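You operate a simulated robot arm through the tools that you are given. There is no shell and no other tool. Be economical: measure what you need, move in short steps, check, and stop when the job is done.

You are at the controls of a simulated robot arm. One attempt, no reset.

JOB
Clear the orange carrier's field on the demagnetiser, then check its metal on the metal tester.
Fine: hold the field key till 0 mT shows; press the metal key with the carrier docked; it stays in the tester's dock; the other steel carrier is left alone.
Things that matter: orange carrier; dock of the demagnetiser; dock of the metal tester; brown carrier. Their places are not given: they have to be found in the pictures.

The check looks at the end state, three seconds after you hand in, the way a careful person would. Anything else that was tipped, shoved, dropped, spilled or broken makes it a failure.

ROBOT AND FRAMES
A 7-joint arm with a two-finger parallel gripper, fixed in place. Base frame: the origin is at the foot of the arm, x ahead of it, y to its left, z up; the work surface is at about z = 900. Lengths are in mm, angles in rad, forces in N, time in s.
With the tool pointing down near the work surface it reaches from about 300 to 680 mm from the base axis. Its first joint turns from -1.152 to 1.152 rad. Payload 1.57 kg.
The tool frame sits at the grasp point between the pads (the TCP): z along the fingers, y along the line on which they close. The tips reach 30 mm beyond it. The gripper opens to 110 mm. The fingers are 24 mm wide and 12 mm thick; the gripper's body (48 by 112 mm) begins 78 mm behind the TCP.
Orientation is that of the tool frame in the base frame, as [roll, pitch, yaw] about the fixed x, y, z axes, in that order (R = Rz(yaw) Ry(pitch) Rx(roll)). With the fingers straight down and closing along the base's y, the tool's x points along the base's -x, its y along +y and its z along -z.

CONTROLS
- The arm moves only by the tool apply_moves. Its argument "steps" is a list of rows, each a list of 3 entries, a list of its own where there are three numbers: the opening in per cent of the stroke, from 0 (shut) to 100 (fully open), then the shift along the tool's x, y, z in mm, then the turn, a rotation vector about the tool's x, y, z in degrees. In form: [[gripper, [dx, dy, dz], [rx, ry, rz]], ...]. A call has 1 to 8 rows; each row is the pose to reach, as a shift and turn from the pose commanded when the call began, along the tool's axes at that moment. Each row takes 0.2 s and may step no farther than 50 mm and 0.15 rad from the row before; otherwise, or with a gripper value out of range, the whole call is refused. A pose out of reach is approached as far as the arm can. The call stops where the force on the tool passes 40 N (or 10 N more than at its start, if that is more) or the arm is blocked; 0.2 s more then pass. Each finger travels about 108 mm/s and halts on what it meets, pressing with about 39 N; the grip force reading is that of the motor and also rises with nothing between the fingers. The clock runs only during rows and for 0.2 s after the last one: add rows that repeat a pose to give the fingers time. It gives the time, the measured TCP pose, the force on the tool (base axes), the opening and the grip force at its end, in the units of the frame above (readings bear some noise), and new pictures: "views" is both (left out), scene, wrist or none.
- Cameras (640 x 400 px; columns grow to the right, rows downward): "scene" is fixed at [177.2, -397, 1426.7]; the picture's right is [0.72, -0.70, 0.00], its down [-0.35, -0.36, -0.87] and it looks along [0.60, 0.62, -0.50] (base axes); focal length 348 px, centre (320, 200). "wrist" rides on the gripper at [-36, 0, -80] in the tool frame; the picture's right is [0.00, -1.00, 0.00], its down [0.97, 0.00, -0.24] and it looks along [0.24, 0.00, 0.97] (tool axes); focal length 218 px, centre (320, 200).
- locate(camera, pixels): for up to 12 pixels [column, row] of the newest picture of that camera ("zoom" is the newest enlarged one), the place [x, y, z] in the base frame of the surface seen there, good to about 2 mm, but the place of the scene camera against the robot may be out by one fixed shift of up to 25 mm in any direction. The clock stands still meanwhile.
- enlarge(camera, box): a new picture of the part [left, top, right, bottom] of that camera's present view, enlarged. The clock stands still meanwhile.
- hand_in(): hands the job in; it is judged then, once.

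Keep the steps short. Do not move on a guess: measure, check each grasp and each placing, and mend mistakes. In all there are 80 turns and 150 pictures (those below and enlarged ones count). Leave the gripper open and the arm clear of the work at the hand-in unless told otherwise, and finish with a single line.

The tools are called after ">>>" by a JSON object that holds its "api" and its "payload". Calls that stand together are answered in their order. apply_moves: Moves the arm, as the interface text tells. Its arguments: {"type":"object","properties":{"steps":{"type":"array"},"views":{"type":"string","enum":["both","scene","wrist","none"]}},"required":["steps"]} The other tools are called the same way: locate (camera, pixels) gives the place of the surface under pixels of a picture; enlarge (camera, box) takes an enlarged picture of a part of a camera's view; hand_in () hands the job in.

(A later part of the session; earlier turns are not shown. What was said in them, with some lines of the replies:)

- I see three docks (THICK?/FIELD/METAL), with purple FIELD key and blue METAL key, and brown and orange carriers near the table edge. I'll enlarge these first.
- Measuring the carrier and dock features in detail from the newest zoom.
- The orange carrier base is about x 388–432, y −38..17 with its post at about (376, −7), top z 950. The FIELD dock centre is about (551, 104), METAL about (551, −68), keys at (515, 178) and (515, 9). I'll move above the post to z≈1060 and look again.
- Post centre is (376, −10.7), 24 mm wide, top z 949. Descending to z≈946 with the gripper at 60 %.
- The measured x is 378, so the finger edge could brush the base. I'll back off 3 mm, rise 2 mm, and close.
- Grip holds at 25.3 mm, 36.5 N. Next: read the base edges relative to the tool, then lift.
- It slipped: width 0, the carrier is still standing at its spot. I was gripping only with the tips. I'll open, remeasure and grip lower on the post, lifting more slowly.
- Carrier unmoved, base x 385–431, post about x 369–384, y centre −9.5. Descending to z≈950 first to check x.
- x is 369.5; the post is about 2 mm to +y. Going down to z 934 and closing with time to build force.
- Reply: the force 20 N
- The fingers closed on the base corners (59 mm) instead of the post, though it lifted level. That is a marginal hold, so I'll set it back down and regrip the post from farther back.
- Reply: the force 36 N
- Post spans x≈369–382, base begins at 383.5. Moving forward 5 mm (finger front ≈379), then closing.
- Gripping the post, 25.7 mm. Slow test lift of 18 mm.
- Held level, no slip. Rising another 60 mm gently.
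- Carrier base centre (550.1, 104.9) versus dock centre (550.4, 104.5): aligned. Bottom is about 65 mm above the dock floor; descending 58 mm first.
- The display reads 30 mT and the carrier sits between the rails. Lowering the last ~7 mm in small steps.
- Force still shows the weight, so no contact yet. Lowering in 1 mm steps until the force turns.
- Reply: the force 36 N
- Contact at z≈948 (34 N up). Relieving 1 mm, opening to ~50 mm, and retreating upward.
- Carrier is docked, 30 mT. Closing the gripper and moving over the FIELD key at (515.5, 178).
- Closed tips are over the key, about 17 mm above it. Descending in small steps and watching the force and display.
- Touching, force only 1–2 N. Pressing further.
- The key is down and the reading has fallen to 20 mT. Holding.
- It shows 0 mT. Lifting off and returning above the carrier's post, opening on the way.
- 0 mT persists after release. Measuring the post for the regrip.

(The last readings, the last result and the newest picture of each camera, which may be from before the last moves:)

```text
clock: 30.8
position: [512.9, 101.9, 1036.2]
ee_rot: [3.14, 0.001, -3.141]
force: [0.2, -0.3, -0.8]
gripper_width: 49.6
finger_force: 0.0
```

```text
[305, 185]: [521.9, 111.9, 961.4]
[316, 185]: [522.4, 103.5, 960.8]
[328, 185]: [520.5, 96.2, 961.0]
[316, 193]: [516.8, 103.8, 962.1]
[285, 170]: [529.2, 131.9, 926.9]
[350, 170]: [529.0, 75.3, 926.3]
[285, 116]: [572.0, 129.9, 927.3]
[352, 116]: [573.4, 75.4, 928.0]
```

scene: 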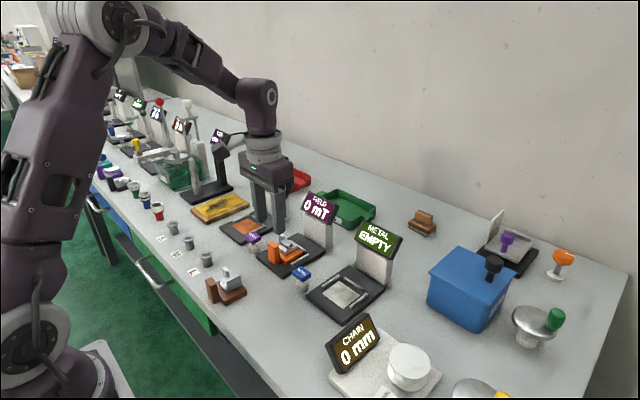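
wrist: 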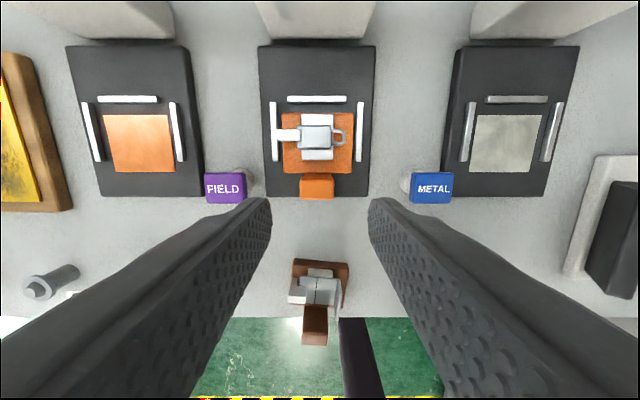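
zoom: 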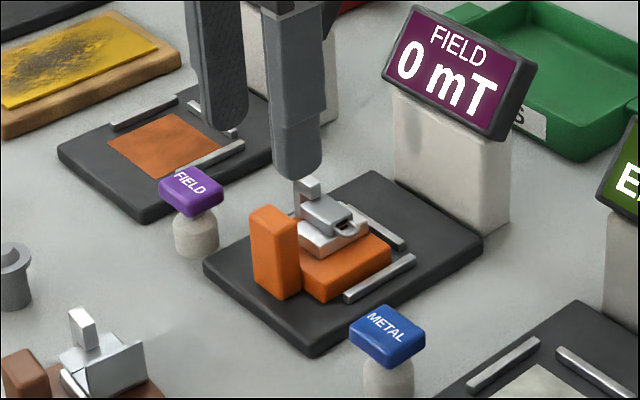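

The commanded x,y equals the earlier release pose, and the post (y≈103.7) is centred. Descending 88 mm and closing.

>>> {"api": "apply_moves", "payload": {"steps": [[45, [0, 0, 30], [0, 0, 0]], [45, [0, 0, 60], [0, 0, 0]], [45, [0, 0, 80], [0, 0, 0]], [45, [0, 0, 88], [0, 0, 0]], [0, [0, 0, 88], [0, 0, 0]], [0, [0, 0, 88], [0, 0, 0]], [0, [0, 0, 88], [0, 0, 0]], [0, [0, 0, 88], [0, 0, 0]]], "views": "wrist"}}

```text
clock: 32.6
position: [512.2, 104.1, 950.3]
ee_rot: [-3.14, 0.002, 3.141]
force: [0.3, 0.2, 1.6]
gripper_width: 25.6
finger_force: 36.6
```

wrist: 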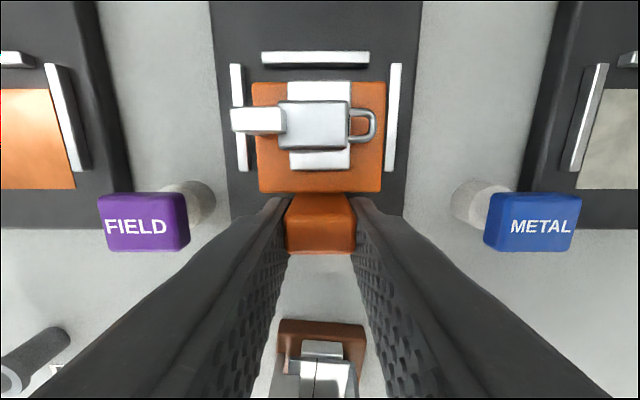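

Gripped at 25.6 mm. Lifting slowly ~67 mm.

>>> {"api": "apply_moves", "payload": {"steps": [[0, [0, 0, -3], [0, 0, 0]], [0, [0, 0, -8], [0, 0, 0]], [0, [0, 0, -16], [0, 0, 0]], [0, [0, 0, -26], [0, 0, 0]], [0, [0, 0, -37], [0, 0, 0]], [0, [0, 0, -48], [0, 0, 0]], [0, [0, 0, -59], [0, 0, 0]], [0, [0, 0, -67], [0, 0, 0]]], "views": "wrist"}}

```text
clock: 34.4
position: [510.0, 103.9, 1015.7]
ee_rot: [-3.141, 0.0, -3.142]
force: [0.7, -0.4, -1.6]
gripper_width: 25.6
finger_force: 37.3
```

wrist: 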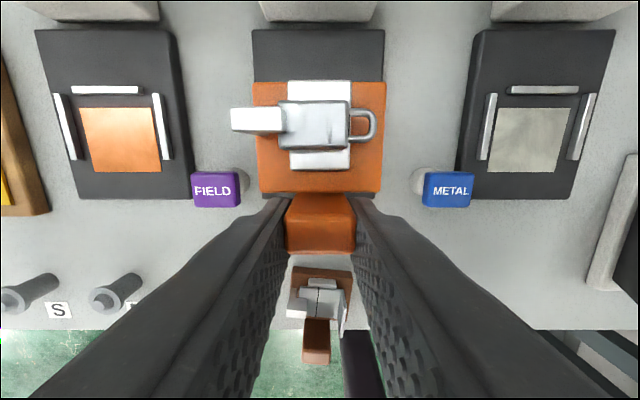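

Held. Moving −168 mm in y to above the METAL dock.

>>> {"api": "apply_moves", "payload": {"steps": [[0, [0, -8, 0], [0, 0, 0]], [0, [0, -30, 0], [0, 0, 0]], [0, [0, -56, 0], [0, 0, 0]], [0, [0, -84, 0], [0, 0, 0]], [0, [0, -112, 0], [0, 0, 0]], [0, [0, -138, 0], [0, 0, 0]], [0, [0, -160, 0], [0, 0, 0]], [0, [0, -169, 0], [0, 0, 0]]]}}

```text
clock: 36.2
position: [508.1, -65.1, 1015.0]
ee_rot: [-3.141, -0.001, -3.142]
force: [0.2, 0.2, -2.4]
gripper_width: 25.5
finger_force: 36.9
```

scene: 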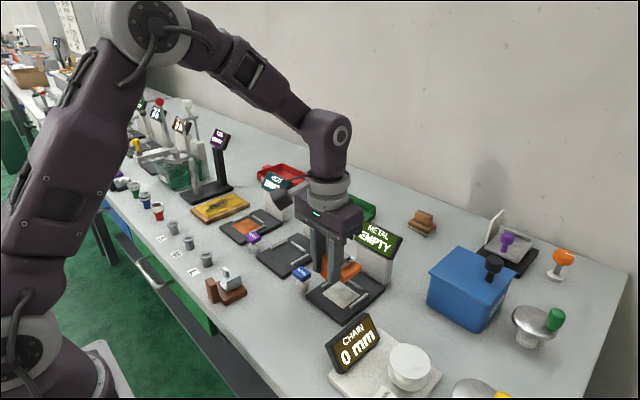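
wrist: 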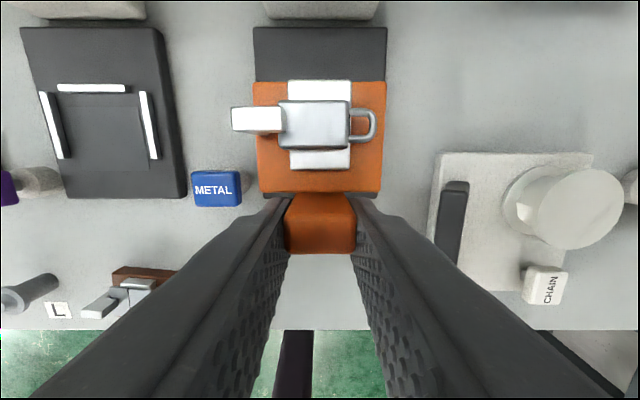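

Centred in the view over the METAL dock. Checking positions and descending to just above the rails.

>>> {"api": "locate", "payload": {"camera": "wrist", "pixels": [[256, 88], [385, 88], [261, 187], [380, 187], [258, 45], [382, 45]]}}

>>> {"api": "apply_moves", "payload": {"steps": [[0, [0, 0, 8], [0, 0, 0]], [0, [0, 0, 20], [0, 0, 0]], [0, [0, 0, 32], [0, 0, 0]], [0, [0, 0, 44], [0, 0, 0]], [0, [0, 0, 50], [0, 0, 0]], [0, [0, 0, 50], [0, 0, 0]]]}}

```text
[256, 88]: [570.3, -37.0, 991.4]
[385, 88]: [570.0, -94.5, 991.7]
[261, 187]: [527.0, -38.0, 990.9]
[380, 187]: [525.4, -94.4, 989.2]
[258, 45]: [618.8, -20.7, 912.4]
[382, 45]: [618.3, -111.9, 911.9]
```

```text
clock: 37.6
position: [511.2, -65.6, 964.8]
ee_rot: [-3.141, -0.001, -3.14]
force: [0.2, -0.2, -2.2]
gripper_width: 25.8
finger_force: 36.5
```

scene: 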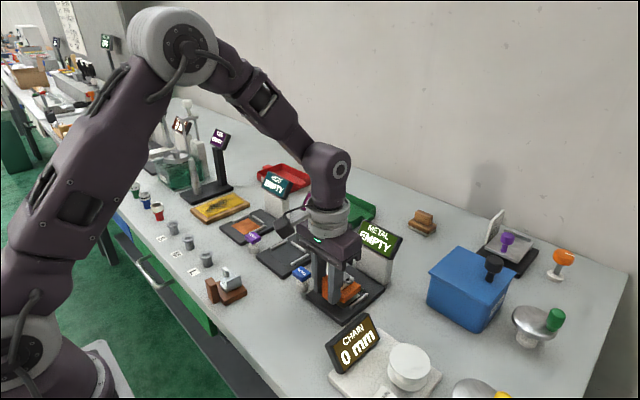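
wrist: 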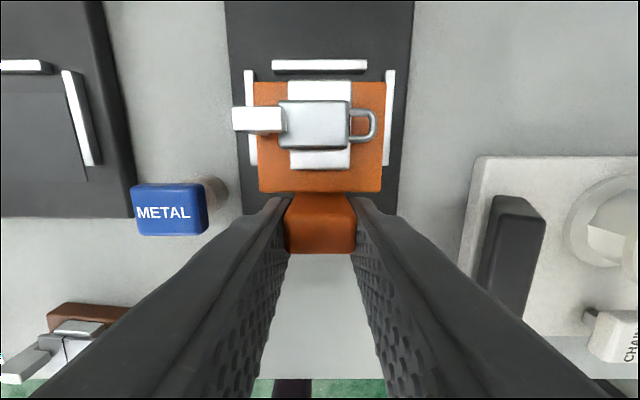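

Rails at columns 250 and 389, carrier 255–385: centred. Lowering to contact.

>>> {"api": "apply_moves", "payload": {"steps": [[0, [0, 0, 4], [0, 0, 0]], [0, [0, 0, 8], [0, 0, 0]], [0, [0, 0, 11], [0, 0, 0]], [0, [0, 0, 13], [0, 0, 0]], [0, [0, 0, 14], [0, 0, 0]], [0, [0, 0, 15], [0, 0, 0]], [0, [0, 0, 15], [0, 0, 0]]], "views": "wrist"}}

```text
clock: 39.2
position: [510.5, -65.0, 950.0]
ee_rot: [-3.141, 0.0, -3.141]
force: [-0.8, 0.3, -1.1]
gripper_width: 25.7
finger_force: 37.2
```

wrist: 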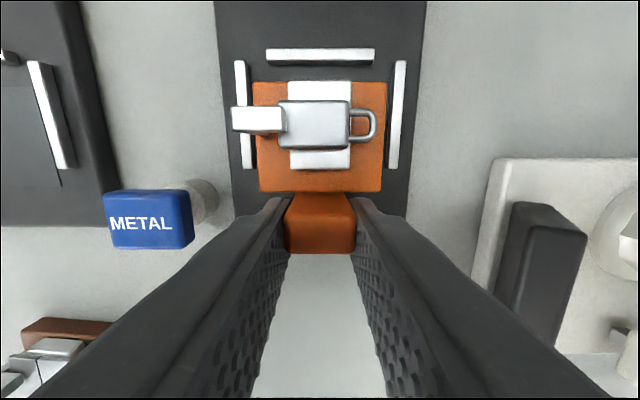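

Almost down. Another 1 mm at a time to contact.

>>> {"api": "apply_moves", "payload": {"steps": [[0, [0, 0, 0.7], [0, 0, 0]], [0, [0, 0, 1.4], [0, 0, 0]], [0, [0, 0, 1.4], [0, 0, 0]]], "views": "none"}}

```text
clock: 40.0
position: [510.7, -64.9, 951.4]
ee_rot: [-3.141, 0.001, 3.141]
force: [0.7, 1.4, -1.6]
gripper_width: 25.7
finger_force: 36.1
```

>>> {"api": "apply_moves", "payload": {"steps": [[0, [0, 0, 0.7], [0, 0, 0]], [0, [0, 0, 1.4], [0, 0, 0]], [0, [0, 0, 1.4], [0, 0, 0]]], "views": "none"}}

```text
clock: 40.8
position: [511.7, -64.5, 949.7]
ee_rot: [3.141, 0.002, -3.141]
force: [-5.1, 1.8, 28.5]
gripper_width: 25.6
finger_force: 36.6
```

Contact (28 N). Relieving, opening to ~50 mm and rising.

>>> {"api": "apply_moves", "payload": {"steps": [[0, [0, 0, -0.7], [0, 0, 0]], [45, [0, 0, -0.7], [0, 0, 0]], [45, [0, 0, -0.7], [0, 0, 0]], [45, [0, 0, -0.7], [0, 0, 0]], [45, [0, 0, -20], [0, 0, 0]], [45, [0, 0, -50], [0, 0, 0]], [45, [0, 0, -80], [0, 0, 0]], [45, [0, 0, -80], [0, 0, 0]]]}}

>>> {"api": "enlarge", "payload": {"camera": "scene", "box": [280, 210, 420, 320]}}

>>> {"api": "locate", "payload": {"camera": "wrist", "pixels": [[205, 182], [222, 182], [240, 182], [222, 175], [222, 192]]}}

```text
clock: 42.6
position: [513.0, -65.8, 1027.3]
ee_rot: [3.141, 0.0, -3.141]
force: [0.6, -0.1, 0.0]
gripper_width: 49.6
finger_force: 0.1
```

scene: 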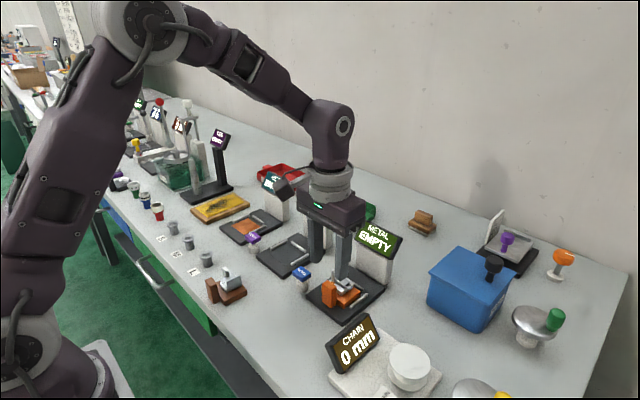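
wrist: 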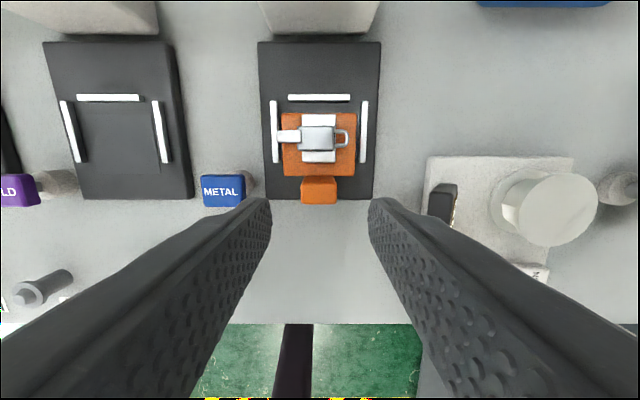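

```text
3.64 times, centred on (350, 265) of scene
```

zoom: 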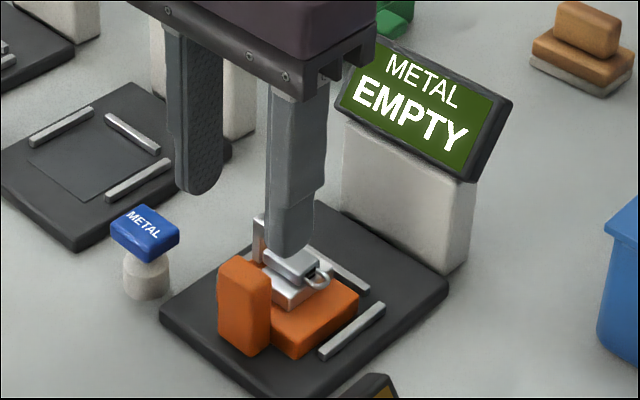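

```text
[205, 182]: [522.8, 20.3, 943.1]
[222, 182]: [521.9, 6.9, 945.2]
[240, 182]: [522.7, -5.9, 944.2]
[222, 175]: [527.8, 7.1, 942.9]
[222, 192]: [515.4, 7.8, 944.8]
```

Display still reads EMPTY; perhaps it only updates on a key press, but I'll check the seating first.

>>> {"api": "locate", "payload": {"camera": "wrist", "pixels": [[285, 117], [354, 117], [285, 172], [353, 172], [274, 130], [365, 130], [318, 97], [320, 187]]}}

>>> {"api": "apply_moves", "payload": {"steps": [[0, [-3, 24, 0], [0, 0, 0]], [0, [-5, 48, 0], [0, 0, 0]], [0, [-5, 72, 0], [0, 0, 0]], [0, [-5, 73, 20], [0, 0, 0]], [0, [-5, 73, 40], [0, 0, 0]], [0, [-5, 73, 48], [0, 0, 0]], [0, [-5, 73, 48], [0, 0, 0]]]}}

```text
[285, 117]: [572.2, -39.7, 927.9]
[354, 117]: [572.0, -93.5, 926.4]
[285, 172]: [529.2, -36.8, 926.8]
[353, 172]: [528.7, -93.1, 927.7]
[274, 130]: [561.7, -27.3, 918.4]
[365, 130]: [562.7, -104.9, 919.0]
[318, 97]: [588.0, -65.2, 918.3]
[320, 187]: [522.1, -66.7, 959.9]
```

```text
clock: 44.2
position: [517.2, 6.8, 979.4]
ee_rot: [-3.141, -0.001, -3.141]
force: [0.2, -0.7, 0.7]
gripper_width: 0.0
finger_force: 21.4
```

scene: 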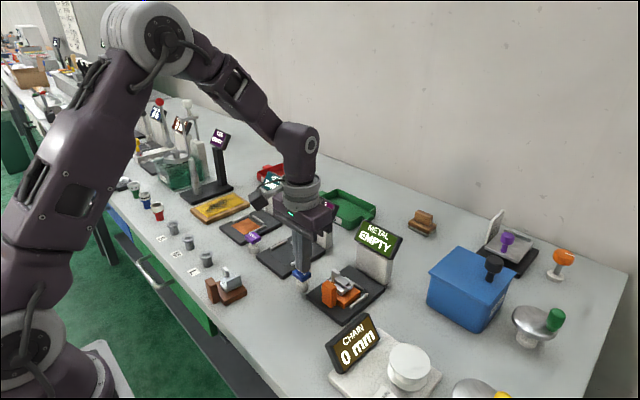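
wrist: 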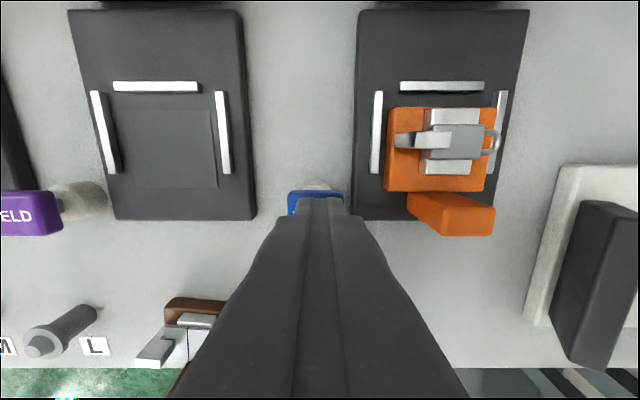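

The carrier is seated at (550.5, −65.8), centred between the rails. Tips are just above the METAL key; pressing down.

>>> {"api": "apply_moves", "payload": {"steps": [[0, [0, 0, 4], [0, 0, 0]], [0, [0, 0, 7], [0, 0, 0]], [0, [0, 0, 9], [0, 0, 0]], [0, [0, 0, 11], [0, 0, 0]], [0, [0, 0, 12], [0, 0, 0]], [0, [0, 0, 12], [0, 0, 0]], [0, [0, 0, 12], [0, 0, 0]]], "views": "none"}}

>>> {"api": "enlarge", "payload": {"camera": "scene", "box": [280, 210, 420, 320]}}

```text
clock: 45.8
position: [515.7, 8.7, 968.4]
ee_rot: [-3.141, 0.001, -3.141]
force: [-0.4, -1.4, 3.9]
gripper_width: 0.2
finger_force: 21.4
```

```text
3.64 times, centred on (350, 265) of scene
```

zoom: 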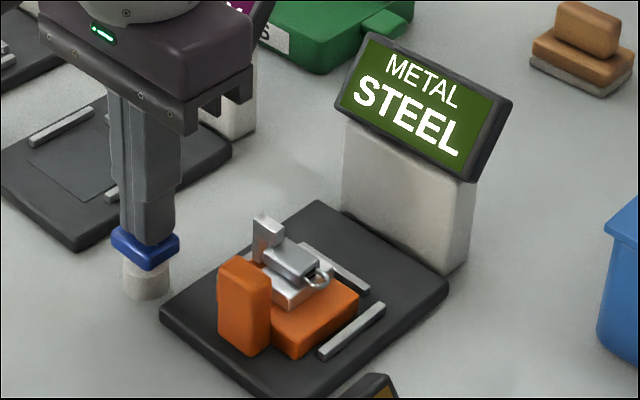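

The METAL display reads STEEL. Lifting straight up well clear and opening the gripper.

>>> {"api": "apply_moves", "payload": {"steps": [[0, [0, 0, -20], [0, 0, 0]], [0, [0, 0, -60], [0, 0, 0]], [0, [0, 0, -105], [0, 0, 0]], [40, [0, 0, -150], [0, 0, 0]], [100, [0, 0, -190], [0, 0, 0]], [100, [0, 0, -200], [0, 0, 0]], [100, [0, 0, -200], [0, 0, 0]], [100, [0, 0, -200], [0, 0, 0]]]}}

>>> {"api": "enlarge", "payload": {"camera": "scene", "box": [190, 170, 420, 350]}}

```text
clock: 47.6
position: [515.2, 7.4, 1170.2]
ee_rot: [-3.141, 0.0, -3.141]
force: [1.0, -0.9, -0.3]
gripper_width: 109.9
finger_force: 0.1
```

scene: 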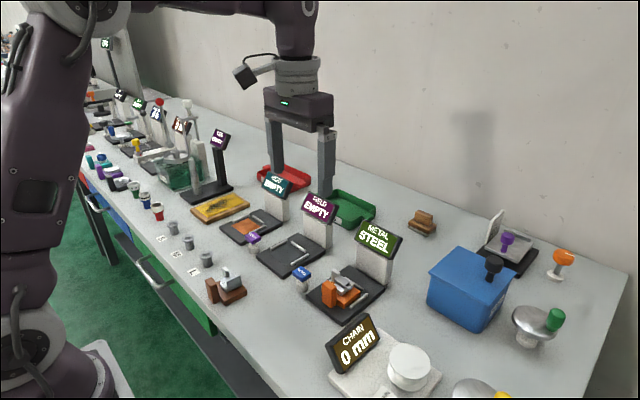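
wrist: 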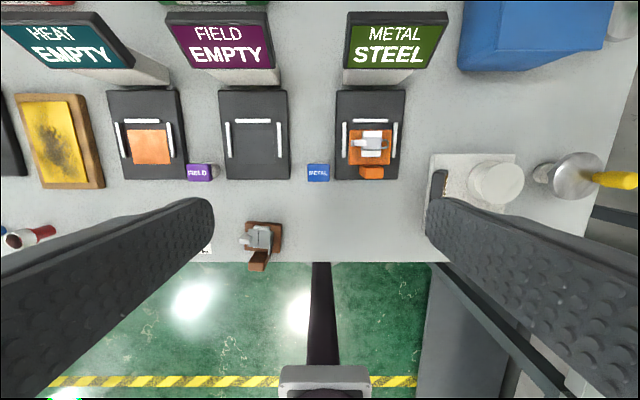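

```text
2.22 times, centred on (305, 260) of scene
```

zoom: 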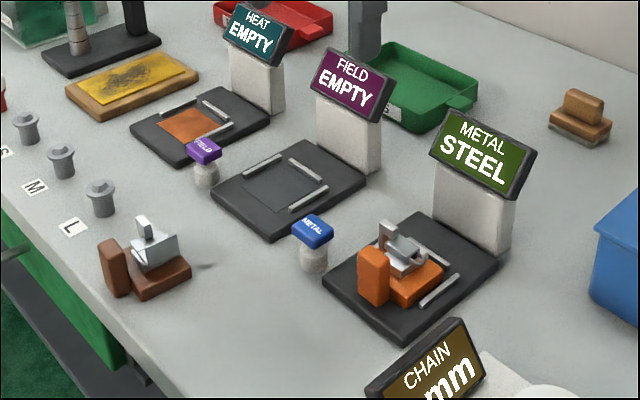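

STEEL stays on the display, the carrier is docked, the brown carrier sits where it started, and the gripper is open and clear. Handing in.

>>> {"api": "hand_in", "payload": {}}

```text
The job is handed in.
```

The orange carrier was cleared to 0 mT, read STEEL on the metal tester and stays in its dock, and the brown carrier was left alone.
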